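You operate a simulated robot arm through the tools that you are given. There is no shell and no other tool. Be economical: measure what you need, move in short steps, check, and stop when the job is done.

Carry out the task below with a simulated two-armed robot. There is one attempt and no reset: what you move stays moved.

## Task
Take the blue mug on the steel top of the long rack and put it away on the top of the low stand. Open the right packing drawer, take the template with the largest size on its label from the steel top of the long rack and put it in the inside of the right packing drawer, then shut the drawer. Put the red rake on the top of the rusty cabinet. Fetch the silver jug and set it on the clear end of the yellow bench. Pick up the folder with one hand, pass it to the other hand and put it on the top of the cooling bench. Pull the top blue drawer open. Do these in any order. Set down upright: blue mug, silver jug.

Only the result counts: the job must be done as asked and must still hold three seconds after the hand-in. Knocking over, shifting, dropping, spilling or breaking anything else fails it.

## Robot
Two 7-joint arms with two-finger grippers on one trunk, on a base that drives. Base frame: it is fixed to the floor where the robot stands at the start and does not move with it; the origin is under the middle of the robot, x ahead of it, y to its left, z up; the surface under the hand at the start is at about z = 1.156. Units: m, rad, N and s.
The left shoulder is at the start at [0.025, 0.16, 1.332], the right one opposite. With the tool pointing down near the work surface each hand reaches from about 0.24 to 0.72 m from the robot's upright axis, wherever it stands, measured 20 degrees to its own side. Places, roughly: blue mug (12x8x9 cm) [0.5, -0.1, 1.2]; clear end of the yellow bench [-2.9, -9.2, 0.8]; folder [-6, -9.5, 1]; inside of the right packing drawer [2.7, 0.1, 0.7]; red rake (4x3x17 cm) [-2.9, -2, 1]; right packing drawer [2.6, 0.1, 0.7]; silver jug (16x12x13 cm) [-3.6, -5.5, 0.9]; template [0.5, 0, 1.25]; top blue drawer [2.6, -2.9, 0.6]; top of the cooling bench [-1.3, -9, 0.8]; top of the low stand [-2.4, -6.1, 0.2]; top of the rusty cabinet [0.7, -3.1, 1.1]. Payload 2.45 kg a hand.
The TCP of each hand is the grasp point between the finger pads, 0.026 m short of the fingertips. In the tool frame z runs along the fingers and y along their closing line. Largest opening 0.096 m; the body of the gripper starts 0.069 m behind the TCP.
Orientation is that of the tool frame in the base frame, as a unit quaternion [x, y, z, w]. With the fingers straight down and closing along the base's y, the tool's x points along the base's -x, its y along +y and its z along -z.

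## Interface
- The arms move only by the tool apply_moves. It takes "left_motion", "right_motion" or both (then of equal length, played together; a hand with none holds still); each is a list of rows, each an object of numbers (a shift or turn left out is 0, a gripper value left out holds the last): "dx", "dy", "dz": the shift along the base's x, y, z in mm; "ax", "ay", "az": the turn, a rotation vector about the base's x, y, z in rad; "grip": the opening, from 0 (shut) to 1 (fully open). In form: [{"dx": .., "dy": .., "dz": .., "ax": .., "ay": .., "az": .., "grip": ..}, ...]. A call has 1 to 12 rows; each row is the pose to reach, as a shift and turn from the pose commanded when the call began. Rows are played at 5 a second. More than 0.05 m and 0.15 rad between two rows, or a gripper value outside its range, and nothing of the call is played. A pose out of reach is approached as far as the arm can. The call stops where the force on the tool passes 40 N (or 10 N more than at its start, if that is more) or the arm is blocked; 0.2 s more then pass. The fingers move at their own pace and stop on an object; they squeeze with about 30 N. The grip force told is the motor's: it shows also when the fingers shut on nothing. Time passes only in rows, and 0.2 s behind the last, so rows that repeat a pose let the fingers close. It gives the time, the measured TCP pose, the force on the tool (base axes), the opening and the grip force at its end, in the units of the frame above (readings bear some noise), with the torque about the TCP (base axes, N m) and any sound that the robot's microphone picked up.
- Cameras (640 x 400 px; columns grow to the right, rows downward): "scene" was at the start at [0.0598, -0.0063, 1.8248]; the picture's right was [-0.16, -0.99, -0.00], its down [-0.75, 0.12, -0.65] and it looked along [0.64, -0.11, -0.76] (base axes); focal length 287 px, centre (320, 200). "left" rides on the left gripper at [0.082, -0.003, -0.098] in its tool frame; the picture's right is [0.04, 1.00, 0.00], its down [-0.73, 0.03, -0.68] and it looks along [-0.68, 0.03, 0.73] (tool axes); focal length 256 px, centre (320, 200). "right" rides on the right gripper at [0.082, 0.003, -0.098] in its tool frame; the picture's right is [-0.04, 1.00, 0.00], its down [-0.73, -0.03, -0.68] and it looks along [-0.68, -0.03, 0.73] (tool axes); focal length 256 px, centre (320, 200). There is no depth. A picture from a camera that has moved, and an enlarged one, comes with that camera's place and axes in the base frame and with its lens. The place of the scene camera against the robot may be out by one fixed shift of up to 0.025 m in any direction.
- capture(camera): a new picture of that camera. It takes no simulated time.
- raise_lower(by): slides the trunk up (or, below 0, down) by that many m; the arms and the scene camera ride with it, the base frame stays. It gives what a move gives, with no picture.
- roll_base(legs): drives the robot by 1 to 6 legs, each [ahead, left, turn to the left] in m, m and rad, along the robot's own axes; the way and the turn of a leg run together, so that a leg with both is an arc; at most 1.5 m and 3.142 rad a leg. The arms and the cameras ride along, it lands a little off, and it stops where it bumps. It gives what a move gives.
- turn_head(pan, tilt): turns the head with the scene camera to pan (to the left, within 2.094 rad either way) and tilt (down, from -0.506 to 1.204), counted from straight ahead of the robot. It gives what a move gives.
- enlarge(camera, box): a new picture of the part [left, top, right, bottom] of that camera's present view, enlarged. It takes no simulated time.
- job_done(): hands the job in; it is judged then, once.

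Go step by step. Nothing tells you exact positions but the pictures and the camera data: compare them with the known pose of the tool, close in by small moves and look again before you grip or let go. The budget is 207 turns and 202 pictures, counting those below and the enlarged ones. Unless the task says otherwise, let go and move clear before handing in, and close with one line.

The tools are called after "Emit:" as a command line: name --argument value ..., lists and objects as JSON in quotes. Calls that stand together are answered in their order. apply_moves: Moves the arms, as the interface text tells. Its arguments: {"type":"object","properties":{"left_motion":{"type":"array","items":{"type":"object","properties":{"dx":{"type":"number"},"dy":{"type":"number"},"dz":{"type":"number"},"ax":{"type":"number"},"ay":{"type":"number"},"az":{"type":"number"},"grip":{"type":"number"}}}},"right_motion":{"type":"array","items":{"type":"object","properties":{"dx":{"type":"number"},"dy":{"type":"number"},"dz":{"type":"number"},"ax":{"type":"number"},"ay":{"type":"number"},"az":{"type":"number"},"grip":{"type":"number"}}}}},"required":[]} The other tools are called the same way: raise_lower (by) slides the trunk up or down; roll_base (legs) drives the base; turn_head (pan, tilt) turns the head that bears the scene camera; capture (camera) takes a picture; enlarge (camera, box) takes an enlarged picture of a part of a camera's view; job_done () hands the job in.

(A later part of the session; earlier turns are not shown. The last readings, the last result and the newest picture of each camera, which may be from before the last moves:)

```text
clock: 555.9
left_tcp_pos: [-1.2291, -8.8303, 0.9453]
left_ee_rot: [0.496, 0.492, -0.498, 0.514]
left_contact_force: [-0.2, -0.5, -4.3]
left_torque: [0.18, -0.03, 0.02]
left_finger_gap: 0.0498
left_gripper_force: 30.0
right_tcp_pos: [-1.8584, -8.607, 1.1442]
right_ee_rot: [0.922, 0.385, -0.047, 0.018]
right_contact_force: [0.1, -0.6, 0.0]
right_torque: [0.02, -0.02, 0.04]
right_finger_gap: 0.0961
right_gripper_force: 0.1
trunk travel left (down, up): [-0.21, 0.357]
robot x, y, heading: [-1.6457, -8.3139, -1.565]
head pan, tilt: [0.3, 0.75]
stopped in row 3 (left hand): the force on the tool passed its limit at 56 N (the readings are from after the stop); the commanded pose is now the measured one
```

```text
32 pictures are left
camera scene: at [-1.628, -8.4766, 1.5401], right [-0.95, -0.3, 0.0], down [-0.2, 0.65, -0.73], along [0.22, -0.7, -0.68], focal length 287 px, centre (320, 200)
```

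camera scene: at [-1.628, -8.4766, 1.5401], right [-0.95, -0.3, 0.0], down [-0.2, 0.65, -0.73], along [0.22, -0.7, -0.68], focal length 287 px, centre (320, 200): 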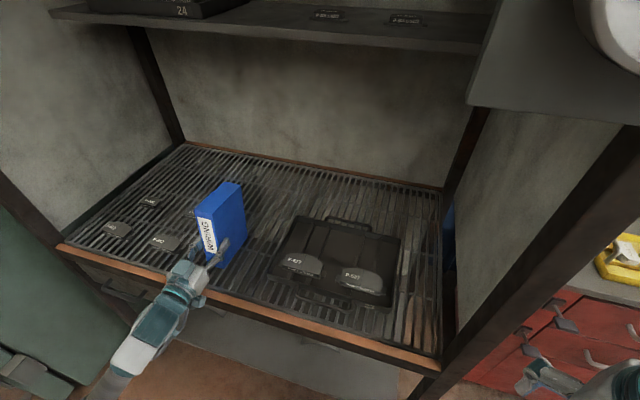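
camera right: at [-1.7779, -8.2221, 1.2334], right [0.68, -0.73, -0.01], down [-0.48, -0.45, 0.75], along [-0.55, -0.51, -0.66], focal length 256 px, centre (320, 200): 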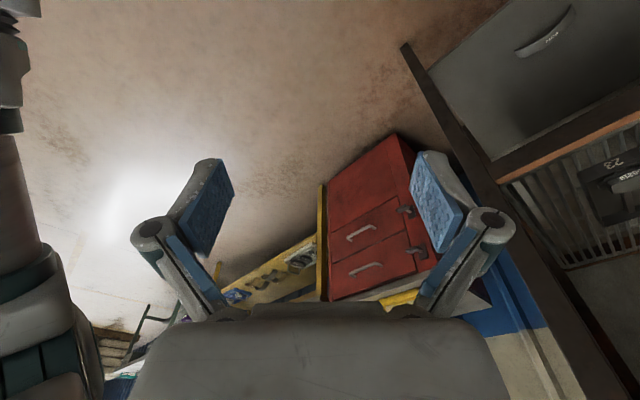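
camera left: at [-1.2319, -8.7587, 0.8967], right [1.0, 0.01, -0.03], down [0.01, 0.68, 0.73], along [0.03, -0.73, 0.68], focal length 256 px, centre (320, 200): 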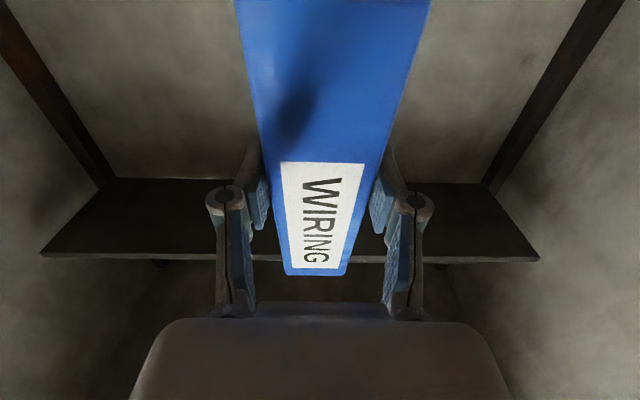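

Emit:
enlarge --camera "scene" --box '[130, 160, 310, 310]'

Emit:
apply_moves --left_motion '[{"dz": -2}, {"dz": -4}, {"dz": -4}]'

```text
2.67 times, centred on (220, 235) of scene
camera zoom: at [-1.628, -8.4766, 1.5401], right [-0.95, -0.3, 0.0], down [-0.2, 0.65, -0.73], along [0.22, -0.7, -0.68], focal length 766 px, centre (587, 107)
```

zoom: 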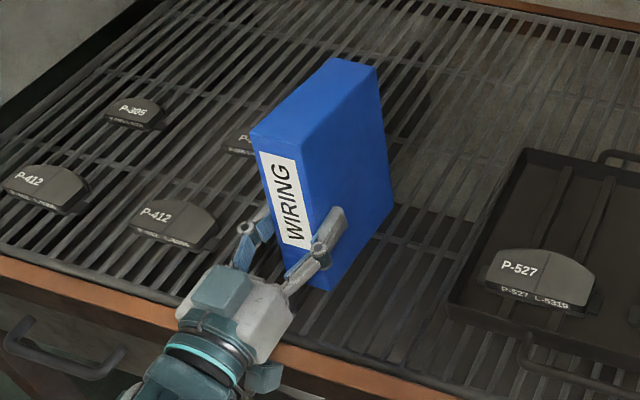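

```text
clock: 556.7
left_tcp_pos: [-1.2259, -8.8302, 0.9437]
left_ee_rot: [0.494, 0.491, -0.499, 0.516]
left_contact_force: [2.5, 5.9, 17.7]
left_torque: [2.63, -0.53, -0.24]
left_finger_gap: 0.05
left_gripper_force: 29.9
right_tcp_pos: [-1.8568, -8.6072, 1.1454]
right_ee_rot: [0.922, 0.385, -0.047, 0.02]
right_contact_force: [0.0, -0.2, -0.5]
right_torque: [0.03, 0.01, 0.02]
right_finger_gap: 0.0961
right_gripper_force: 0.0
trunk travel left (down, up): [-0.21, 0.357]
robot x, y, heading: [-1.6476, -8.3108, -1.569]
head pan, tilt: [0.3, 0.75]
```

The contact is my hand's under-slung camera on the front frame (surface really z≈0.845), with the folder still ~5 cm up. I lift, pitch the hand nose-down ~22° so the folder's far bottom edge lands first with the camera clear, and set it further in.

Emit:
apply_moves --left_motion '[{"dz": 40}, {"dz": 80}, {"dz": 100, "ax": 0.1}, {"dz": 100, "ax": 0.2}, {"dz": 100, "ax": 0.3}, {"dz": 100, "ax": 0.38}, {"dy": -40, "dz": 100, "ax": 0.38}, {"dy": -80, "dz": 100, "ax": 0.38}, {"dy": -80, "dz": 60, "ax": 0.38}, {"dy": -80, "dz": 35, "ax": 0.38}, {"dy": -80, "dz": 35, "ax": 0.38}]'

Emit:
enlarge --camera "scene" --box '[130, 140, 330, 310]'

```text
clock: 559.1
left_tcp_pos: [-1.2267, -8.9123, 0.9784]
left_ee_rot: [0.582, 0.575, -0.4, 0.413]
left_contact_force: [1.5, -2.7, 8.8]
left_torque: [-1.0, 0.01, 0.19]
left_finger_gap: 0.0497
left_gripper_force: 29.7
right_tcp_pos: [-1.8557, -8.6075, 1.1456]
right_ee_rot: [0.922, 0.384, -0.048, 0.018]
right_contact_force: [0.4, -0.1, 0.0]
right_torque: [0.0, 0.01, 0.03]
right_finger_gap: 0.0958
right_gripper_force: 0.0
trunk travel left (down, up): [-0.21, 0.357]
robot x, y, heading: [-1.6447, -8.312, -1.56]
head pan, tilt: [0.3, 0.75]
```

```text
2.35 times, centred on (230, 225) of scene
camera zoom: at [-1.6243, -8.4762, 1.5406], right [-0.95, -0.3, 0.0], down [-0.21, 0.65, -0.73], along [0.22, -0.7, -0.68], focal length 676 px, centre (532, 141)
```

zoom: 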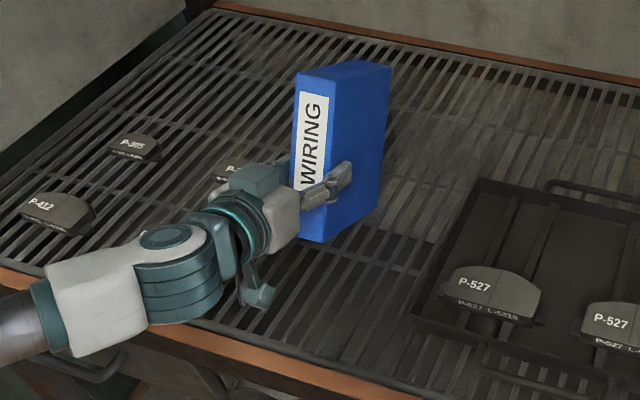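

Emit:
capture --camera "left"

Emit:
apply_moves --left_motion '[{"dz": 30}, {"dz": 60}, {"dz": 60}]'

Emit:
enlarge --camera "scene" --box '[130, 110, 350, 310]'

```text
29 pictures are left
camera left: at [-1.2296, -8.7926, 0.9338], right [1.0, 0.02, -0.02], down [0.01, 0.39, 0.92], along [0.02, -0.92, 0.39], focal length 256 px, centre (320, 200)
```

left: 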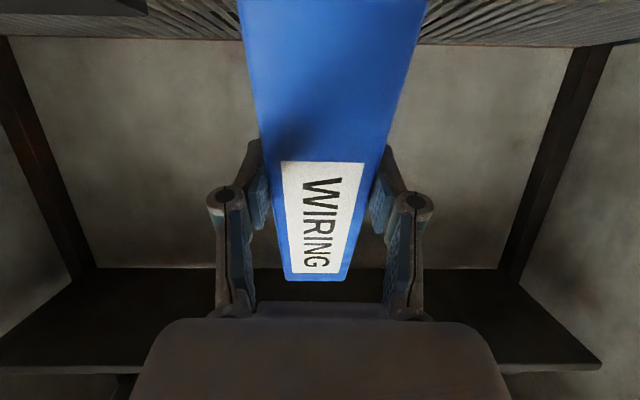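

```text
clock: 559.9
left_tcp_pos: [-1.2245, -8.9121, 1.0373]
left_ee_rot: [0.583, 0.578, -0.397, 0.411]
left_contact_force: [-0.4, -0.2, -2.8]
left_torque: [0.2, 0.02, 0.0]
left_finger_gap: 0.0497
left_gripper_force: 30.1
right_tcp_pos: [-1.8552, -8.6099, 1.144]
right_ee_rot: [0.922, 0.384, -0.048, 0.016]
right_contact_force: [-0.2, 0.9, 0.3]
right_torque: [0.03, 0.0, 0.01]
right_finger_gap: 0.0958
right_gripper_force: 0.1
trunk travel left (down, up): [-0.21, 0.357]
robot x, y, heading: [-1.6441, -8.309, -1.566]
head pan, tilt: [0.3, 0.75]
```

```text
2.00 times, centred on (240, 210) of scene
camera zoom: at [-1.624, -8.4798, 1.5397], right [-0.95, -0.3, 0.0], down [-0.21, 0.65, -0.73], along [0.22, -0.69, -0.69], focal length 574 px, centre (480, 180)
```

zoom: 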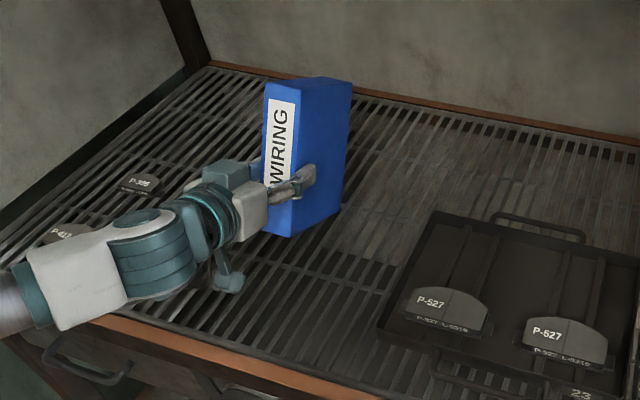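

The folder bottom is ~10 cm below the grip, so a small 7° nose-down pitch is enough. I reduce the pitch and lower until the far bottom edge touches.

Emit:
apply_moves --left_motion '[{"ax": -0.13}, {"ax": -0.26}, {"ax": -0.26, "dz": -30}, {"ax": -0.26, "dz": -55}, {"ax": -0.26, "dz": -62}, {"ax": -0.26, "dz": -67}, {"ax": -0.26, "dz": -71}, {"ax": -0.26, "dz": -75}, {"ax": -0.26, "dz": -78}, {"ax": -0.26, "dz": -78}]'

Emit:
enlarge --camera "scene" --box '[130, 110, 350, 310]'

```text
clock: 562.1
left_tcp_pos: [-1.2044, -8.9073, 1.019]
left_ee_rot: [0.535, 0.527, -0.462, 0.471]
left_contact_force: [0.3, 0.2, -3.8]
left_torque: [0.24, -0.01, -0.01]
left_finger_gap: 0.0497
left_gripper_force: 30.2
left hand out of reach, approached as far as the arm can: row 2, 3, 4, 5, 6, 7, 8, 9, 10
right_tcp_pos: [-1.855, -8.6075, 1.145]
right_ee_rot: [0.922, 0.384, -0.049, 0.018]
right_contact_force: [-0.3, -0.7, 0.3]
right_torque: [0.03, -0.02, -0.02]
right_finger_gap: 0.0961
right_gripper_force: 0.1
trunk travel left (down, up): [-0.21, 0.357]
robot x, y, heading: [-1.6452, -8.3104, -1.559]
head pan, tilt: [0.3, 0.75]
```

```text
2.00 times, centred on (240, 210) of scene
camera zoom: at [-1.6228, -8.4788, 1.5399], right [-0.95, -0.3, 0.0], down [-0.21, 0.65, -0.73], along [0.22, -0.69, -0.69], focal length 574 px, centre (480, 180)
```

zoom: 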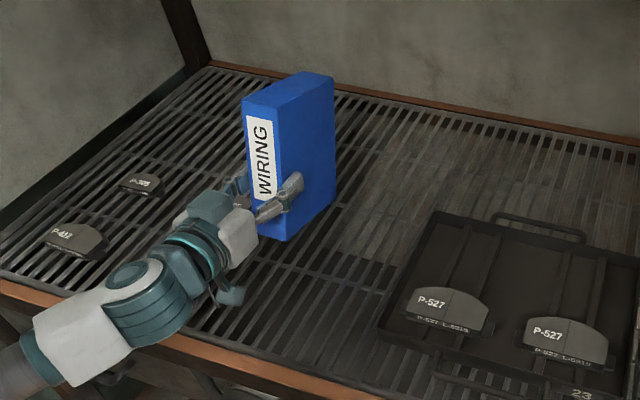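

Emit:
raise_lower --by -0.045

Emit:
raise_lower --by -0.01

Emit:
enlarge --camera "scene" --box '[130, 110, 350, 310]'

```text
clock: 563.0
left_tcp_pos: [-1.2059, -8.9174, 0.9364]
left_ee_rot: [0.552, 0.542, -0.444, 0.452]
left_contact_force: [-1.7, -1.0, 5.3]
left_torque: [-0.91, 0.23, 0.01]
left_finger_gap: 0.0499
left_gripper_force: 30.0
right_tcp_pos: [-1.8553, -8.6073, 1.1004]
right_ee_rot: [0.922, 0.384, -0.049, 0.019]
right_contact_force: [0.7, 0.3, -0.2]
right_torque: [-0.01, 0.0, 0.01]
right_finger_gap: 0.0959
right_gripper_force: 0.2
trunk travel left (down, up): [-0.165, 0.402]
robot x, y, heading: [-1.6425, -8.3072, -1.569]
head pan, tilt: [0.3, 0.75]
```

```text
clock: 563.5
left_tcp_pos: [-1.206, -8.9165, 0.9362]
left_ee_rot: [0.55, 0.538, -0.446, 0.458]
left_contact_force: [-1.1, 6.4, 10.2]
left_torque: [2.59, -0.02, 0.22]
left_finger_gap: 0.0496
left_gripper_force: 29.8
right_tcp_pos: [-1.8566, -8.6073, 1.0915]
right_ee_rot: [0.922, 0.385, -0.047, 0.018]
right_contact_force: [-0.6, -0.2, -0.7]
right_torque: [-0.03, 0.0, 0.02]
right_finger_gap: 0.096
right_gripper_force: 0.0
trunk travel left (down, up): [-0.157, 0.409]
robot x, y, heading: [-1.6429, -8.3128, -1.572]
head pan, tilt: [0.3, 0.75]
stopped: the force on the tool passed its limit at 45 N (the readings are from after the stop); the commanded pose is now the measured one
```

```text
2.00 times, centred on (240, 210) of scene
camera zoom: at [-1.6265, -8.5274, 1.4816], right [-0.95, -0.3, 0.0], down [-0.2, 0.65, -0.73], along [0.22, -0.7, -0.68], focal length 574 px, centre (480, 180)
```

zoom: 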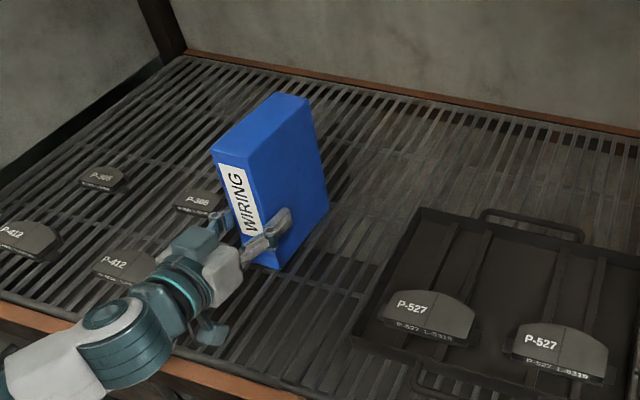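

The far edge rests on the slats and the hand is nearly down. I open the fingers to let the folder settle on its base and check.

Emit:
apply_moves --left_motion '[{"grip": 0.7}, {"grip": 0.8}, {"grip": 0.8}, {"grip": 0.8}]'

Emit:
enlarge --camera "scene" --box '[130, 110, 350, 310]'

```text
clock: 564.5
left_tcp_pos: [-1.2059, -8.9165, 0.9356]
left_ee_rot: [0.55, 0.538, -0.446, 0.457]
left_contact_force: [-3.3, 2.1, 13.5]
left_torque: [1.77, 0.19, 0.46]
left_finger_gap: 0.0769
left_gripper_force: 0.0
right_tcp_pos: [-1.8571, -8.606, 1.0925]
right_ee_rot: [0.922, 0.384, -0.048, 0.019]
right_contact_force: [-0.2, -0.3, 0.5]
right_torque: [0.0, -0.02, 0.03]
right_finger_gap: 0.096
right_gripper_force: 0.0
trunk travel left (down, up): [-0.157, 0.409]
robot x, y, heading: [-1.6444, -8.3104, -1.563]
head pan, tilt: [0.3, 0.75]
```

```text
2.00 times, centred on (240, 210) of scene
camera zoom: at [-1.6264, -8.5274, 1.482], right [-0.95, -0.3, 0.0], down [-0.2, 0.65, -0.73], along [0.22, -0.7, -0.68], focal length 574 px, centre (480, 180)
```

zoom: 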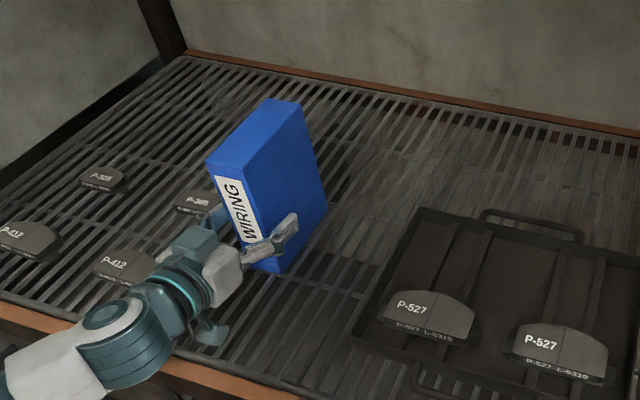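

Emit:
apply_moves --left_motion '[{"dz": 5}, {"dz": 12}, {"dz": 12}]'

Emit:
roll_base --legs '[[-0.15, 0, 0], [-0.25, 0, 0]]'

Emit:
capture --camera "scene"

```text
clock: 565.2
left_tcp_pos: [-1.2039, -8.9174, 0.9456]
left_ee_rot: [0.55, 0.539, -0.445, 0.456]
left_contact_force: [0.1, -1.0, -0.1]
left_torque: [0.01, -0.01, 0.0]
left_finger_gap: 0.0767
left_gripper_force: 0.0
right_tcp_pos: [-1.8552, -8.608, 1.0928]
right_ee_rot: [0.922, 0.384, -0.048, 0.018]
right_contact_force: [-0.2, 0.6, 0.5]
right_torque: [0.01, 0.01, 0.02]
right_finger_gap: 0.096
right_gripper_force: 0.2
trunk travel left (down, up): [-0.157, 0.409]
robot x, y, heading: [-1.6481, -8.3115, -1.563]
head pan, tilt: [0.3, 0.75]
```

```text
clock: 568.0
left_tcp_pos: [-1.2043, -8.5167, 0.9457]
left_ee_rot: [0.549, 0.541, -0.444, 0.457]
left_contact_force: [-0.1, -1.0, -0.5]
left_torque: [0.01, -0.02, 0.0]
left_finger_gap: 0.0768
left_gripper_force: 0.0
right_tcp_pos: [-1.8566, -8.2105, 1.0929]
right_ee_rot: [0.921, 0.387, -0.049, 0.018]
right_contact_force: [0.7, -0.5, 0.5]
right_torque: [-0.02, 0.0, 0.04]
right_finger_gap: 0.0961
right_gripper_force: 0.0
trunk travel left (down, up): [-0.157, 0.409]
robot x, y, heading: [-1.6473, -7.9133, -1.561]
head pan, tilt: [0.3, 0.75]
```

```text
24 pictures are left
camera scene: at [-1.6253, -8.1316, 1.4814], right [-0.95, -0.31, 0.0], down [-0.21, 0.65, -0.73], along [0.22, -0.69, -0.68], focal length 287 px, centre (320, 200)
```

scene: 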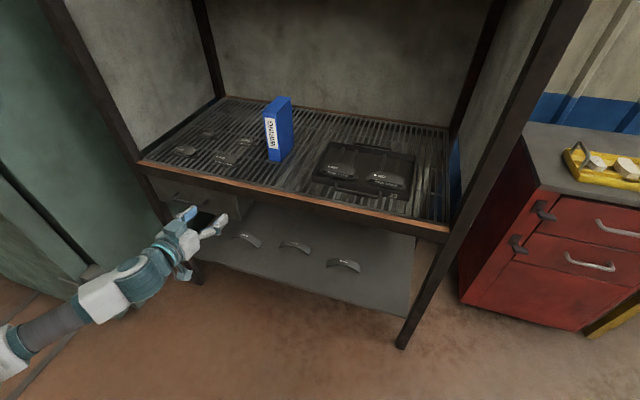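

The folder stands on the cooling bench. I restore both hands to pointing down and drive around to the red rake.

Emit:
apply_moves --left_motion '[{"ax": 0.136, "dy": 5}, {"ax": 0.272, "dy": 10}, {"ax": 0.408, "dy": 20}, {"ax": 0.544, "dy": 30}, {"ax": 0.68, "dy": 40, "dx": -10}, {"ax": 0.816, "dy": 50, "dx": -30}, {"ax": 0.952, "dy": 60, "dx": -60}, {"ax": 1.088, "dy": 70, "dx": -90}, {"ax": 1.224, "dy": 80, "dx": -120}, {"ax": 1.363, "dy": 90, "dx": -150}, {"ax": 1.363, "dy": 100, "dx": -180}]' --right_motion '[{"az": 0.1}, {"az": 0.2}, {"az": 0.3}, {"az": 0.4}, {"az": 0.5}, {"az": 0.6}, {"az": 0.7}, {"az": 0.785}, {"az": 0.785}, {"az": 0.785}, {"az": 0.785}]'

Emit:
roll_base --legs '[[0, 0, 1.57], [0, 0, 1.56], [0, 0.6, 0], [0, 0.6, 0], [1.4, 0, 0], [1.3, 0, 0]]'

Emit:
turn_head --pan 0.0 --tilt 0.4

Emit:
capture --camera "scene"

```text
clock: 570.4
left_tcp_pos: [-1.387, -8.4133, 0.9496]
left_ee_rot: [0.715, 0.7, -0.006, 0.01]
left_contact_force: [-1.0, -0.7, 0.1]
left_torque: [0.0, -0.02, 0.05]
left_finger_gap: 0.0766
left_gripper_force: 0.1
right_tcp_pos: [-1.8591, -8.2055, 1.0935]
right_ee_rot: [0.702, 0.71, -0.038, 0.037]
right_contact_force: [-0.3, 0.9, -0.3]
right_torque: [-0.03, -0.02, -0.01]
right_finger_gap: 0.0959
right_gripper_force: 0.1
trunk travel left (down, up): [-0.157, 0.409]
robot x, y, heading: [-1.6517, -7.9106, -1.557]
head pan, tilt: [0.3, 0.75]
```

```text
clock: 597.3
left_tcp_pos: [-3.2054, -4.6985, 0.9493]
left_ee_rot: [0.714, -0.7, -0.011, -0.005]
left_contact_force: [0.8, 0.5, -0.6]
left_torque: [-0.01, -0.01, -0.03]
left_finger_gap: 0.0764
left_gripper_force: 0.0
right_tcp_pos: [-2.7244, -4.8854, 1.0924]
right_ee_rot: [0.724, -0.688, -0.038, -0.037]
right_contact_force: [-0.9, 0.0, 0.2]
right_torque: [-0.01, 0.02, -0.03]
right_finger_gap: 0.096
right_gripper_force: 0.0
trunk travel left (down, up): [-0.157, 0.409]
robot x, y, heading: [-2.9166, -5.1896, 1.621]
head pan, tilt: [0.3, 0.75]
```

```text
clock: 598.1
left_tcp_pos: [-3.2042, -4.7017, 0.9511]
left_ee_rot: [0.713, -0.701, -0.012, -0.008]
left_contact_force: [-0.2, -0.4, 0.8]
left_torque: [-0.02, 0.0, 0.04]
left_finger_gap: 0.0767
left_gripper_force: 0.1
right_tcp_pos: [-2.7247, -4.8913, 1.0947]
right_ee_rot: [0.724, -0.688, -0.038, -0.038]
right_contact_force: [0.3, 0.6, 0.8]
right_torque: [-0.01, 0.03, 0.01]
right_finger_gap: 0.096
right_gripper_force: 0.1
trunk travel left (down, up): [-0.157, 0.409]
robot x, y, heading: [-2.9173, -5.1881, 1.625]
head pan, tilt: [0.0, 0.4]
```

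```text
23 pictures are left
camera scene: at [-2.9385, -4.94, 1.5124], right [1.0, 0.05, 0.0], down [0.02, -0.39, -0.92], along [-0.05, 0.92, -0.39], focal length 287 px, centre (320, 200)
```

scene: 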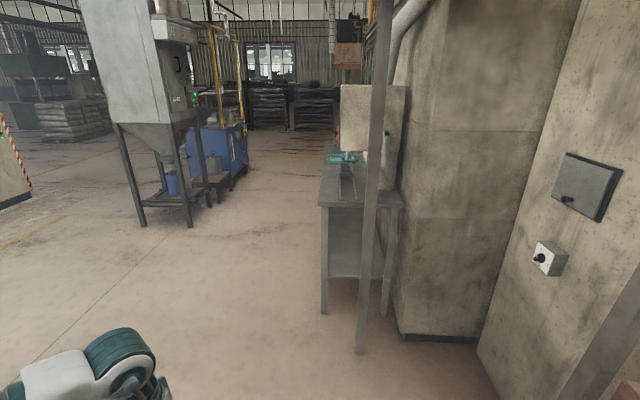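

Emit:
enlarge --camera "scene" --box '[290, 110, 430, 220]'

```text
3.64 times, centred on (360, 165) of scene
camera zoom: at [-2.9385, -4.94, 1.5124], right [1.0, 0.05, 0.0], down [0.02, -0.39, -0.92], along [-0.05, 0.92, -0.39], focal length 1044 px, centre (174, 327)
```

zoom: 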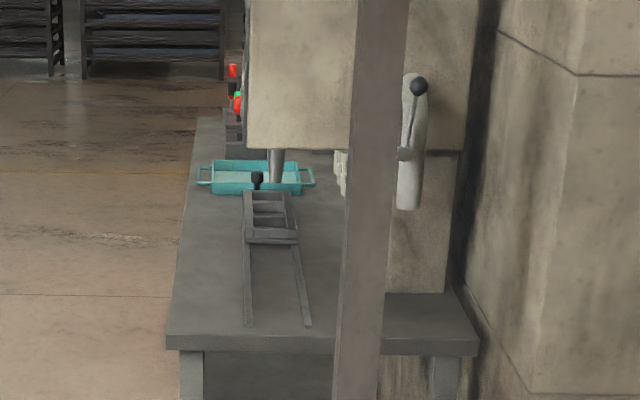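

Emit:
roll_base --legs '[[1.0, 0, -0.05], [0.7, 0.8, 0], [1.3, 0, 0], [0, 0, -0.8], [0, 0, -0.77]]'

Emit:
turn_head --pan 0.0 --tilt 0.6

Emit:
capture --camera "scene"

```text
clock: 618.5
left_tcp_pos: [-3.1707, -1.9469, 0.9506]
left_ee_rot: [0.029, 0.999, 0.003, 0.013]
left_contact_force: [-0.3, 0.2, -0.1]
left_torque: [0.01, 0.01, -0.01]
left_finger_gap: 0.0769
left_gripper_force: 0.0
right_tcp_pos: [-3.397, -2.4106, 1.0931]
right_ee_rot: [0.015, 0.998, -0.001, 0.054]
right_contact_force: [0.0, -0.4, 0.9]
right_torque: [-0.02, 0.0, 0.01]
right_finger_gap: 0.0961
right_gripper_force: 0.0
trunk travel left (down, up): [-0.157, 0.409]
robot x, y, heading: [-3.6803, -2.1939, -0.022]
head pan, tilt: [0.0, 0.4]
```

```text
clock: 619.3
left_tcp_pos: [-3.1749, -1.9491, 0.953]
left_ee_rot: [0.031, 0.999, 0.003, 0.015]
left_contact_force: [0.0, -0.1, 0.3]
left_torque: [-0.01, -0.02, 0.02]
left_finger_gap: 0.077
left_gripper_force: 0.0
right_tcp_pos: [-3.4001, -2.4125, 1.0972]
right_ee_rot: [0.014, 0.998, -0.001, 0.055]
right_contact_force: [0.2, -0.3, -0.5]
right_torque: [0.0, -0.05, -0.02]
right_finger_gap: 0.0959
right_gripper_force: 0.2
trunk travel left (down, up): [-0.157, 0.409]
robot x, y, heading: [-3.6778, -2.1947, -0.021]
head pan, tilt: [0.0, 0.6]
```

```text
21 pictures are left
camera scene: at [-3.4466, -2.1916, 1.4943], right [-0.03, -1.0, 0.0], down [-0.57, 0.01, -0.82], along [0.82, -0.02, -0.57], focal length 287 px, centre (320, 200)
```

scene: 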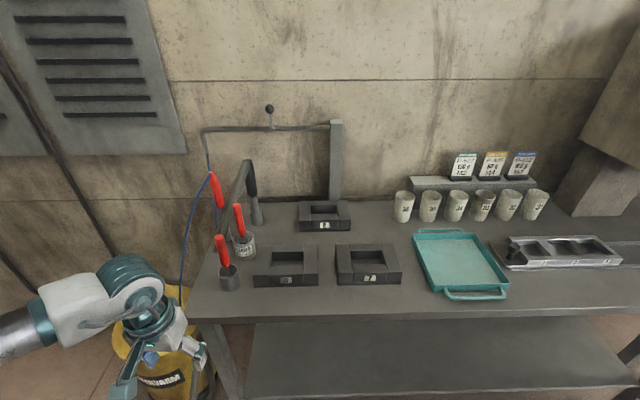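

Emit:
enlarge --camera "scene" --box '[190, 160, 290, 300]'

```text
2.86 times, centred on (240, 230) of scene
camera zoom: at [-3.4466, -2.1916, 1.4943], right [-0.03, -1.0, 0.0], down [-0.57, 0.01, -0.82], along [0.82, -0.02, -0.57], focal length 820 px, centre (549, 114)
```

zoom: 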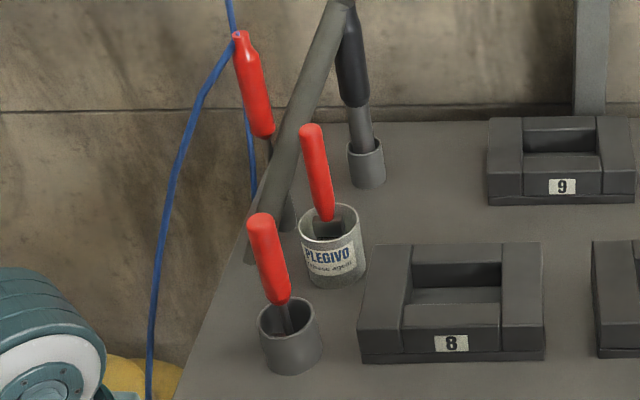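

Emit:
capture --camera "left"

Emit:
enlarge --camera "scene" --box '[210, 225, 262, 295]'

```text
19 pictures are left
camera left: at [-3.2592, -1.9481, 1.0467], right [0.02, 1.0, 0.01], down [0.71, -0.02, 0.7], along [0.7, -0.01, -0.71], focal length 256 px, centre (320, 200)
```

left: 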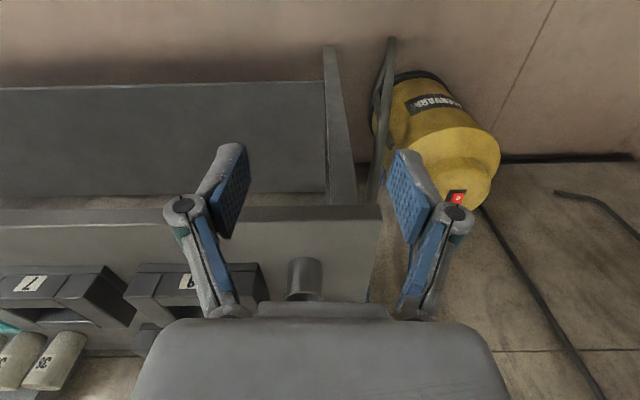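

```text
5.71 times, centred on (236, 260) of scene
camera zoom: at [-3.4466, -2.1916, 1.4943], right [-0.03, -1.0, 0.0], down [-0.57, 0.01, -0.82], along [0.82, -0.02, -0.57], focal length 1641 px, centre (800, -143)
```

zoom: 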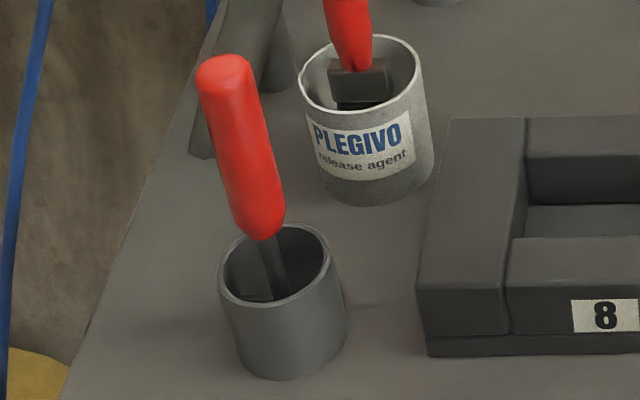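

The front tool in the plain grey cup has a thin shaft – that is the rake (the other is a brush in release agent). I raise the trunk to approach its handle from above with the left hand.

Emit:
raise_lower --by 0.2

Emit:
capture --camera "left"

```text
clock: 621.4
left_tcp_pos: [-3.1734, -1.9483, 1.1513]
left_ee_rot: [0.029, 0.999, 0.003, 0.016]
left_contact_force: [-0.6, -0.6, -0.5]
left_torque: [0.01, -0.01, 0.01]
left_finger_gap: 0.0766
left_gripper_force: 0.0
right_tcp_pos: [-3.399, -2.412, 1.2948]
right_ee_rot: [0.014, 0.998, -0.002, 0.055]
right_contact_force: [0.5, -0.2, 0.7]
right_torque: [-0.05, 0.03, -0.02]
right_finger_gap: 0.0959
right_gripper_force: 0.1
trunk travel left (down, up): [-0.357, 0.209]
robot x, y, heading: [-3.6748, -2.1927, -0.03]
head pan, tilt: [0.0, 0.6]
```

```text
17 pictures are left
camera left: at [-3.2584, -1.9482, 1.2461], right [0.02, 1.0, 0.01], down [0.71, -0.02, 0.7], along [0.7, -0.01, -0.71], focal length 256 px, centre (320, 200)
```

left: 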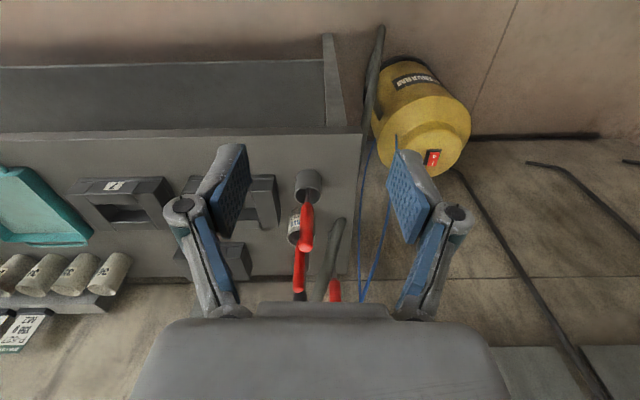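

Emit:
apply_moves --left_motion '[{"dx": 40, "dy": -8}, {"dx": 80, "dy": -16}, {"dx": 120, "dy": -24}, {"dx": 120, "dy": -24}]'

Emit:
capture --camera "left"

```text
clock: 622.4
left_tcp_pos: [-3.079, -1.9598, 1.1485]
left_ee_rot: [0.029, 0.999, 0.002, 0.017]
left_contact_force: [-0.3, -1.0, 0.8]
left_torque: [-0.04, -0.01, 0.02]
left_finger_gap: 0.0767
left_gripper_force: 0.0
left hand out of reach, approached as far as the arm can: row 3, 4
right_tcp_pos: [-3.4018, -2.4102, 1.2966]
right_ee_rot: [0.013, 0.998, -0.001, 0.057]
right_contact_force: [-0.2, -0.4, -0.1]
right_torque: [0.0, -0.01, 0.0]
right_finger_gap: 0.0959
right_gripper_force: 0.0
trunk travel left (down, up): [-0.357, 0.209]
robot x, y, heading: [-3.677, -2.1932, -0.026]
head pan, tilt: [0.0, 0.6]
```

```text
16 pictures are left
camera left: at [-3.1638, -1.9591, 1.2423], right [0.02, 1.0, 0.01], down [0.71, -0.02, 0.7], along [0.7, -0.01, -0.71], focal length 256 px, centre (320, 200)
```

left: 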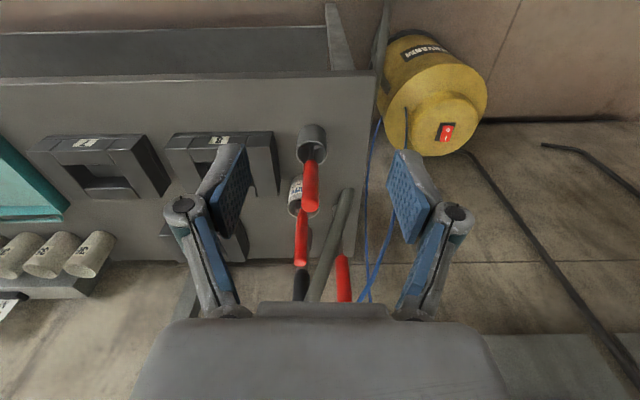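

Emit:
roll_base --legs '[[0.122, 0, 0.02]]'

Emit:
capture --camera "left"

```text
clock: 623.7
left_tcp_pos: [-2.9623, -1.9509, 1.1478]
left_ee_rot: [0.019, 1.0, 0.004, 0.016]
left_contact_force: [-0.4, 0.6, -0.1]
left_torque: [-0.01, -0.02, -0.02]
left_finger_gap: 0.0768
left_gripper_force: 0.1
right_tcp_pos: [-3.2748, -2.4096, 1.2969]
right_ee_rot: [0.003, 0.998, -0.001, 0.057]
right_contact_force: [-0.1, 0.9, -0.5]
right_torque: [0.0, -0.03, 0.02]
right_finger_gap: 0.0961
right_gripper_force: 0.1
trunk travel left (down, up): [-0.357, 0.209]
robot x, y, heading: [-3.5567, -2.1962, -0.001]
head pan, tilt: [0.0, 0.6]
```

```text
15 pictures are left
camera left: at [-3.0474, -1.9523, 1.2421], right [0.0, 1.0, 0.01], down [0.71, 0.0, 0.7], along [0.7, 0.01, -0.71], focal length 256 px, centre (320, 200)
```

left: 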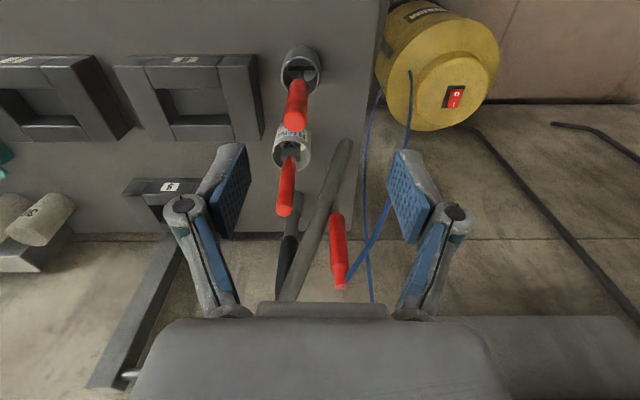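

Emit:
apply_moves --left_motion '[{"dx": 13, "dy": -11, "dz": -20}, {"dx": 27, "dy": -22, "dz": -50}, {"dx": 27, "dy": -22, "dz": -75}, {"dx": 27, "dy": -22, "dz": -75}]'

Emit:
capture --camera "left"

```text
clock: 624.7
left_tcp_pos: [-2.9587, -1.9573, 1.0745]
left_ee_rot: [0.019, 1.0, 0.003, 0.018]
left_contact_force: [0.7, 0.2, -0.3]
left_torque: [0.0, -0.03, 0.01]
left_finger_gap: 0.077
left_gripper_force: 0.1
left hand out of reach, approached as far as the arm can: row 1, 2, 3, 4
right_tcp_pos: [-3.2764, -2.4074, 1.2964]
right_ee_rot: [0.004, 0.998, -0.001, 0.058]
right_contact_force: [0.4, 0.2, 0.8]
right_torque: [0.0, 0.02, -0.01]
right_finger_gap: 0.0958
right_gripper_force: 0.0
trunk travel left (down, up): [-0.357, 0.209]
robot x, y, heading: [-3.5566, -2.1973, -0.008]
head pan, tilt: [0.0, 0.6]
```

```text
14 pictures are left
camera left: at [-3.0443, -1.9599, 1.1682], right [0.0, 1.0, 0.0], down [0.71, 0.0, 0.7], along [0.7, 0.0, -0.71], focal length 256 px, centre (320, 200)
```

left: 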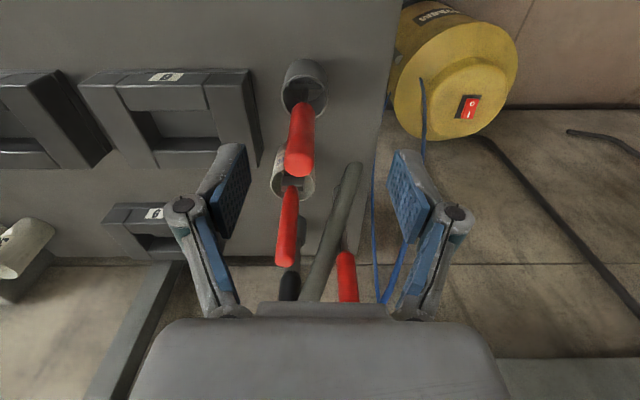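

Emit:
roll_base --legs '[[0.03, -0.019, 0]]'

Emit:
apply_moves --left_motion '[{"dz": -20}, {"dz": -40}, {"dz": -40}]'

Emit:
capture --camera "left"

```text
clock: 625.5
left_tcp_pos: [-2.9345, -1.9753, 1.0772]
left_ee_rot: [0.018, 1.0, 0.003, 0.02]
left_contact_force: [0.5, -0.4, 0.5]
left_torque: [-0.05, -0.01, -0.02]
left_finger_gap: 0.077
left_gripper_force: 0.2
right_tcp_pos: [-3.2519, -2.426, 1.2977]
right_ee_rot: [0.002, 0.998, -0.002, 0.059]
right_contact_force: [-0.4, -0.2, -0.5]
right_torque: [0.03, -0.05, -0.03]
right_finger_gap: 0.0961
right_gripper_force: 0.1
trunk travel left (down, up): [-0.357, 0.209]
robot x, y, heading: [-3.5307, -2.2152, -0.008]
head pan, tilt: [0.0, 0.6]
```

```text
clock: 626.3
left_tcp_pos: [-2.9283, -1.9802, 1.0351]
left_ee_rot: [0.02, 1.0, 0.002, 0.018]
left_contact_force: [0.1, -1.0, 0.5]
left_torque: [0.03, 0.02, 0.01]
left_finger_gap: 0.0766
left_gripper_force: 0.0
right_tcp_pos: [-3.2486, -2.4306, 1.2969]
right_ee_rot: [0.004, 0.998, 0.0, 0.058]
right_contact_force: [-0.5, 0.3, -0.5]
right_torque: [-0.01, 0.02, -0.01]
right_finger_gap: 0.0958
right_gripper_force: 0.1
trunk travel left (down, up): [-0.357, 0.209]
robot x, y, heading: [-3.529, -2.2146, -0.007]
head pan, tilt: [0.0, 0.6]
```

```text
13 pictures are left
camera left: at [-3.0147, -1.983, 1.1286], right [0.0, 1.0, 0.01], down [0.71, 0.0, 0.71], along [0.71, 0.01, -0.71], focal length 256 px, centre (320, 200)
```

left: 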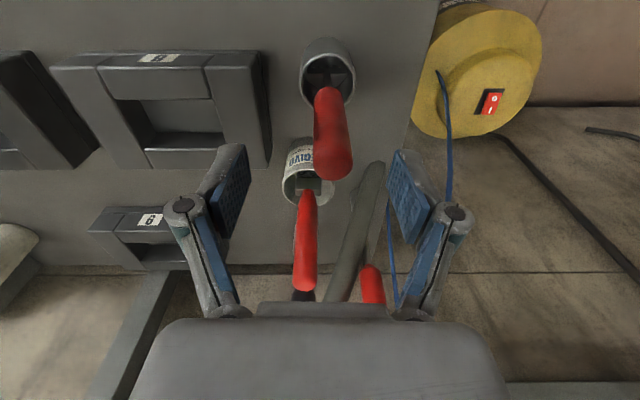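

Emit:
apply_moves --left_motion '[{"dz": -20, "dx": 4}, {"dz": -44, "dx": 4}, {"dz": -44, "dx": 4}, {"dz": -44, "dx": 4, "grip": 0}, {"dz": -44, "dx": 4}, {"dz": -44, "dx": 4}, {"dz": -44, "dx": 4}]'

Emit:
capture --camera "left"

```text
clock: 627.9
left_tcp_pos: [-2.9337, -1.9723, 0.9942]
left_ee_rot: [0.018, 1.0, 0.005, 0.019]
left_contact_force: [2.3, 1.0, 4.7]
left_torque: [0.29, -0.27, 0.0]
left_finger_gap: 0.0221
left_gripper_force: 29.4
left hand out of reach, approached as far as the arm can: row 2, 3, 4, 5, 6, 7
right_tcp_pos: [-3.2502, -2.4283, 1.2982]
right_ee_rot: [0.002, 0.998, 0.0, 0.057]
right_contact_force: [-0.5, 0.0, -0.2]
right_torque: [0.06, 0.02, 0.04]
right_finger_gap: 0.096
right_gripper_force: 0.1
trunk travel left (down, up): [-0.357, 0.209]
robot x, y, heading: [-3.5304, -2.2145, -0.006]
head pan, tilt: [0.0, 0.6]
```

```text
12 pictures are left
camera left: at [-3.0189, -1.9731, 1.0877], right [0.0, 1.0, 0.01], down [0.71, 0.0, 0.71], along [0.71, 0.01, -0.71], focal length 256 px, centre (320, 200)
```

left: 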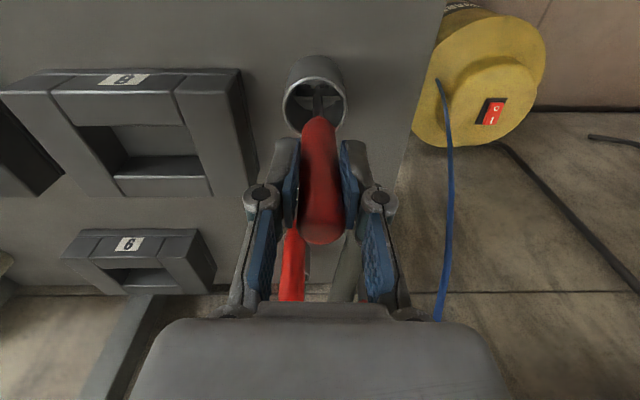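

Emit:
raise_lower --by 0.12

Emit:
capture --camera "scene"

```text
clock: 629.4
left_tcp_pos: [-2.9349, -1.9653, 1.1309]
left_ee_rot: [0.018, 0.999, -0.001, 0.035]
left_contact_force: [0.2, -0.4, -0.7]
left_torque: [-0.01, -0.01, 0.01]
left_finger_gap: 0.0219
left_gripper_force: 29.6
right_tcp_pos: [-3.2495, -2.4193, 1.4175]
right_ee_rot: [0.003, 0.998, -0.005, 0.058]
right_contact_force: [0.0, 0.3, 0.5]
right_torque: [0.01, 0.01, -0.03]
right_finger_gap: 0.0959
right_gripper_force: 0.0
trunk travel left (down, up): [-0.477, 0.089]
robot x, y, heading: [-3.5327, -2.2132, -0.005]
head pan, tilt: [0.0, 0.6]
```

```text
11 pictures are left
camera scene: at [-3.4548, -2.2062, 1.8238], right [-0.01, -1.0, 0.0], down [-0.57, 0.0, -0.82], along [0.82, 0.0, -0.57], focal length 287 px, centre (320, 200)
```

scene: 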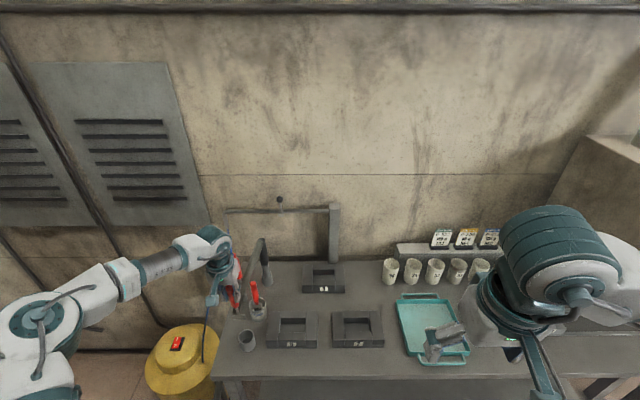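

The rake is out and its cup undisturbed. I back off, lower the trunk, tuck the hand and start the drive round to the rusty cabinet.

Emit:
roll_base --legs '[[-0.12, 0, 0], [-0.12, 0, 0]]'

Emit:
raise_lower --by -0.36

Emit:
apply_moves --left_motion '[{"dx": -40, "dy": -10}, {"dx": -80, "dy": -20}, {"dx": -120, "dy": -30}, {"dx": -160, "dy": -40}, {"dx": -200, "dy": -40}, {"dx": -210, "dy": -40}]'

Emit:
roll_base --legs '[[0, -0.8, 0], [0, -0.8, 0], [0, -0.7, 0], [0.68, -0.1, 0]]'

Emit:
capture --camera "scene"

```text
clock: 631.5
left_tcp_pos: [-3.1687, -1.9666, 1.1304]
left_ee_rot: [0.021, 0.999, 0.0, 0.034]
left_contact_force: [-0.5, 0.0, -0.7]
left_torque: [0.02, 0.02, 0.03]
left_finger_gap: 0.0217
left_gripper_force: 30.1
right_tcp_pos: [-3.4857, -2.4167, 1.4182]
right_ee_rot: [0.003, 0.998, -0.004, 0.058]
right_contact_force: [-0.6, 0.6, 0.3]
right_torque: [0.0, -0.02, 0.01]
right_finger_gap: 0.0959
right_gripper_force: 0.1
trunk travel left (down, up): [-0.477, 0.089]
robot x, y, heading: [-3.7634, -2.2108, -0.009]
head pan, tilt: [0.0, 0.6]
```

```text
clock: 635.0
left_tcp_pos: [-3.1748, -1.9663, 0.7765]
left_ee_rot: [0.021, 0.999, -0.002, 0.038]
left_contact_force: [0.3, -0.5, -0.2]
left_torque: [0.0, -0.04, 0.0]
left_finger_gap: 0.0218
left_gripper_force: 30.0
right_tcp_pos: [-3.4946, -2.4178, 1.061]
right_ee_rot: [0.004, 0.998, -0.004, 0.06]
right_contact_force: [-0.5, 1.0, 0.1]
right_torque: [0.02, -0.01, 0.0]
right_finger_gap: 0.0964
right_gripper_force: 0.1
trunk travel left (down, up): [-0.117, 0.449]
robot x, y, heading: [-3.7615, -2.2112, -0.009]
head pan, tilt: [0.0, 0.6]
```

```text
clock: 636.4
left_tcp_pos: [-3.3854, -2.0062, 0.7735]
left_ee_rot: [0.021, 0.999, -0.001, 0.037]
left_contact_force: [-0.2, 0.5, -0.5]
left_torque: [0.03, 0.01, -0.01]
left_finger_gap: 0.0219
left_gripper_force: 30.1
right_tcp_pos: [-3.4931, -2.4186, 1.0593]
right_ee_rot: [0.004, 0.998, -0.004, 0.061]
right_contact_force: [-0.3, 0.4, 0.0]
right_torque: [-0.01, 0.05, 0.0]
right_finger_gap: 0.0959
right_gripper_force: 0.0
trunk travel left (down, up): [-0.117, 0.449]
robot x, y, heading: [-3.7648, -2.2141, -0.014]
head pan, tilt: [0.0, 0.6]
```

```text
clock: 651.4
left_tcp_pos: [-2.7339, -4.4015, 0.7734]
left_ee_rot: [0.015, 0.999, 0.0, 0.037]
left_contact_force: [0.2, 0.0, -0.2]
left_torque: [-0.02, 0.0, 0.01]
left_finger_gap: 0.022
left_gripper_force: 29.8
right_tcp_pos: [-2.8356, -4.8157, 1.0594]
right_ee_rot: [-0.002, 0.998, -0.003, 0.059]
right_contact_force: [0.4, -0.1, 0.4]
right_torque: [0.0, 0.0, -0.01]
right_finger_gap: 0.096
right_gripper_force: 0.1
trunk travel left (down, up): [-0.117, 0.449]
robot x, y, heading: [-3.1125, -4.6136, 0.006]
head pan, tilt: [0.0, 0.6]
```

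```text
10 pictures are left
camera scene: at [-2.8333, -4.5998, 1.4462], right [0.0, -1.0, 0.0], down [-0.57, 0.0, -0.82], along [0.82, 0.0, -0.57], focal length 287 px, centre (320, 200)
```

scene: 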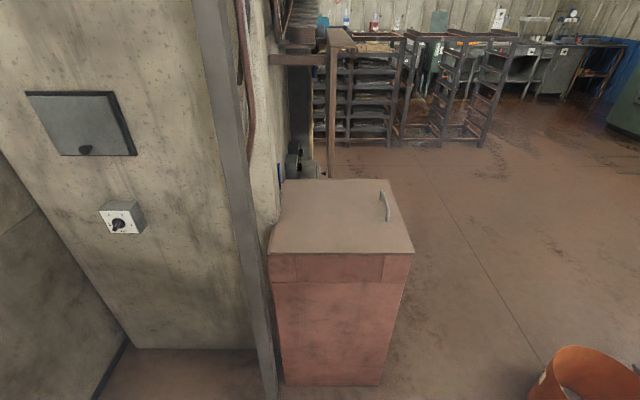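

Emit:
roll_base --legs '[[0.06, -0.8, 0], [0, -0.85, 0], [0, -0.8, 0], [1.3, 0, 0], [1.3, 0, 0]]'

Emit:
roll_base --legs '[[0, 0.85, 0], [0, 0.85, 0]]'

Emit:
turn_head --pan 0.9 --tilt 0.5

Emit:
capture --camera "scene"

```text
clock: 675.9
left_tcp_pos: [-0.066, -6.7265, 0.7762]
left_ee_rot: [-0.01, 0.999, 0.001, 0.038]
left_contact_force: [-0.4, 0.7, -1.0]
left_torque: [-0.03, 0.02, 0.01]
left_finger_gap: 0.0218
left_gripper_force: 30.5
right_tcp_pos: [-0.1503, -7.1433, 1.0598]
right_ee_rot: [-0.026, 0.998, -0.001, 0.062]
right_contact_force: [0.2, -0.8, 1.0]
right_torque: [0.03, 0.03, -0.01]
right_finger_gap: 0.096
right_gripper_force: 0.1
trunk travel left (down, up): [-0.117, 0.449]
robot x, y, heading: [-0.4316, -6.9486, 0.05]
head pan, tilt: [0.0, 0.6]
```

```text
clock: 684.4
left_tcp_pos: [-0.1704, -5.0471, 0.78]
left_ee_rot: [-0.012, 0.999, 0.008, 0.04]
left_contact_force: [-0.7, -0.8, -0.1]
left_torque: [0.06, -0.03, 0.03]
left_finger_gap: 0.0218
left_gripper_force: 30.1
right_tcp_pos: [-0.2535, -5.47, 1.0585]
right_ee_rot: [-0.03, 0.998, 0.005, 0.064]
right_contact_force: [0.0, -0.8, 0.3]
right_torque: [0.07, 0.01, 0.0]
right_finger_gap: 0.0959
right_gripper_force: 0.0
trunk travel left (down, up): [-0.117, 0.449]
robot x, y, heading: [-0.5331, -5.2637, 0.062]
head pan, tilt: [0.0, 0.6]
```

```text
clock: 685.6
left_tcp_pos: [-0.1756, -5.0317, 0.7788]
left_ee_rot: [-0.013, 0.999, -0.001, 0.042]
left_contact_force: [0.1, 1.1, -1.3]
left_torque: [-0.02, -0.01, 0.0]
left_finger_gap: 0.0218
left_gripper_force: 30.4
right_tcp_pos: [-0.2574, -5.4494, 1.0636]
right_ee_rot: [-0.03, 0.997, -0.003, 0.065]
right_contact_force: [0.1, 0.1, 0.6]
right_torque: [-0.05, -0.02, -0.01]
right_finger_gap: 0.096
right_gripper_force: 0.1
trunk travel left (down, up): [-0.117, 0.449]
robot x, y, heading: [-0.5308, -5.2665, 0.058]
head pan, tilt: [0.901, 0.499]
```

```text
9 pictures are left
camera scene: at [-0.2908, -5.1625, 1.455], right [0.82, -0.57, 0.0], down [-0.28, -0.4, -0.87], along [0.5, 0.72, -0.49], focal length 287 px, centre (320, 200)
```

scene: 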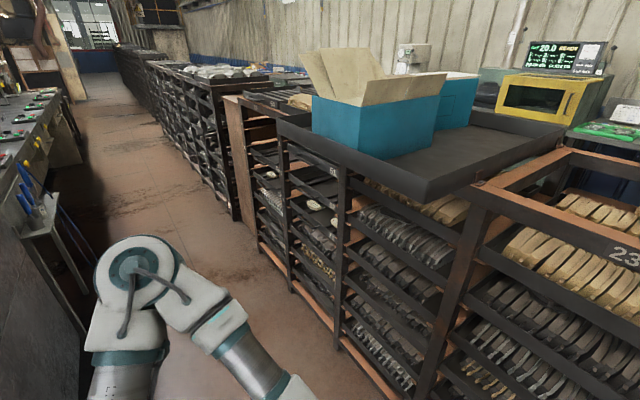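

Emit:
roll_base --legs '[[0.2, 0, -0.06], [0, 0.85, 0], [0, 0.85, 0]]'

Emit:
turn_head --pan 0.4 --tilt 0.5

Emit:
raise_lower --by 0.35

Emit:
capture --camera "scene"

```text
clock: 695.4
left_tcp_pos: [0.0238, -3.3598, 0.7803]
left_ee_rot: [0.014, 0.999, 0.003, 0.042]
left_contact_force: [0.3, 0.3, -0.7]
left_torque: [0.06, 0.01, 0.04]
left_finger_gap: 0.0217
left_gripper_force: 30.3
right_tcp_pos: [-0.0795, -3.775, 1.0608]
right_ee_rot: [-0.004, 0.998, 0.001, 0.065]
right_contact_force: [-0.1, 0.4, -0.1]
right_torque: [0.02, -0.02, 0.03]
right_finger_gap: 0.0962
right_gripper_force: 0.1
trunk travel left (down, up): [-0.117, 0.449]
robot x, y, heading: [-0.348, -3.5609, 0.007]
head pan, tilt: [0.901, 0.499]
```

```text
clock: 696.4
left_tcp_pos: [0.0222, -3.3528, 0.7808]
left_ee_rot: [0.014, 0.999, -0.001, 0.043]
left_contact_force: [-0.3, 0.3, -1.1]
left_torque: [-0.03, -0.01, 0.01]
left_finger_gap: 0.0217
left_gripper_force: 30.1
right_tcp_pos: [-0.0838, -3.7634, 1.0649]
right_ee_rot: [-0.003, 0.998, -0.004, 0.068]
right_contact_force: [-0.7, 0.1, 0.2]
right_torque: [-0.03, -0.01, 0.04]
right_finger_gap: 0.0958
right_gripper_force: 0.2
trunk travel left (down, up): [-0.117, 0.449]
robot x, y, heading: [-0.3416, -3.5631, 0.008]
head pan, tilt: [0.4, 0.499]
```

```text
clock: 699.8
left_tcp_pos: [0.0224, -3.3543, 1.1288]
left_ee_rot: [0.015, 0.999, 0.001, 0.044]
left_contact_force: [-0.5, -0.5, -0.1]
left_torque: [0.01, 0.0, -0.01]
left_finger_gap: 0.0217
left_gripper_force: 30.4
right_tcp_pos: [-0.083, -3.7669, 1.4145]
right_ee_rot: [-0.003, 0.998, -0.003, 0.066]
right_contact_force: [0.6, -0.3, -0.6]
right_torque: [0.02, -0.01, 0.01]
right_finger_gap: 0.0961
right_gripper_force: 0.1
trunk travel left (down, up): [-0.467, 0.099]
robot x, y, heading: [-0.3432, -3.5637, 0.004]
head pan, tilt: [0.4, 0.499]
```

```text
8 pictures are left
camera scene: at [-0.2771, -3.5207, 1.823], right [0.39, -0.92, 0.0], down [-0.44, -0.19, -0.88], along [0.81, 0.35, -0.48], focal length 287 px, centre (320, 200)
```

scene: 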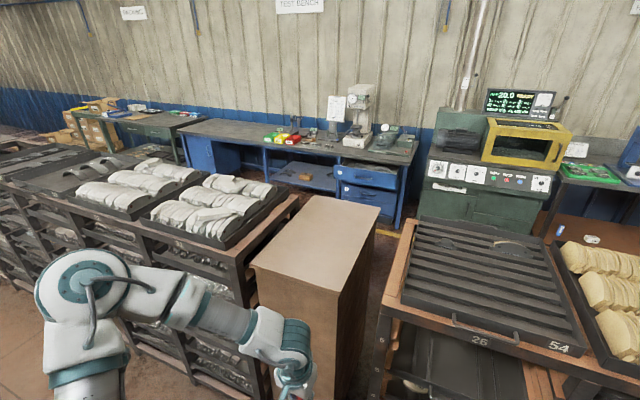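

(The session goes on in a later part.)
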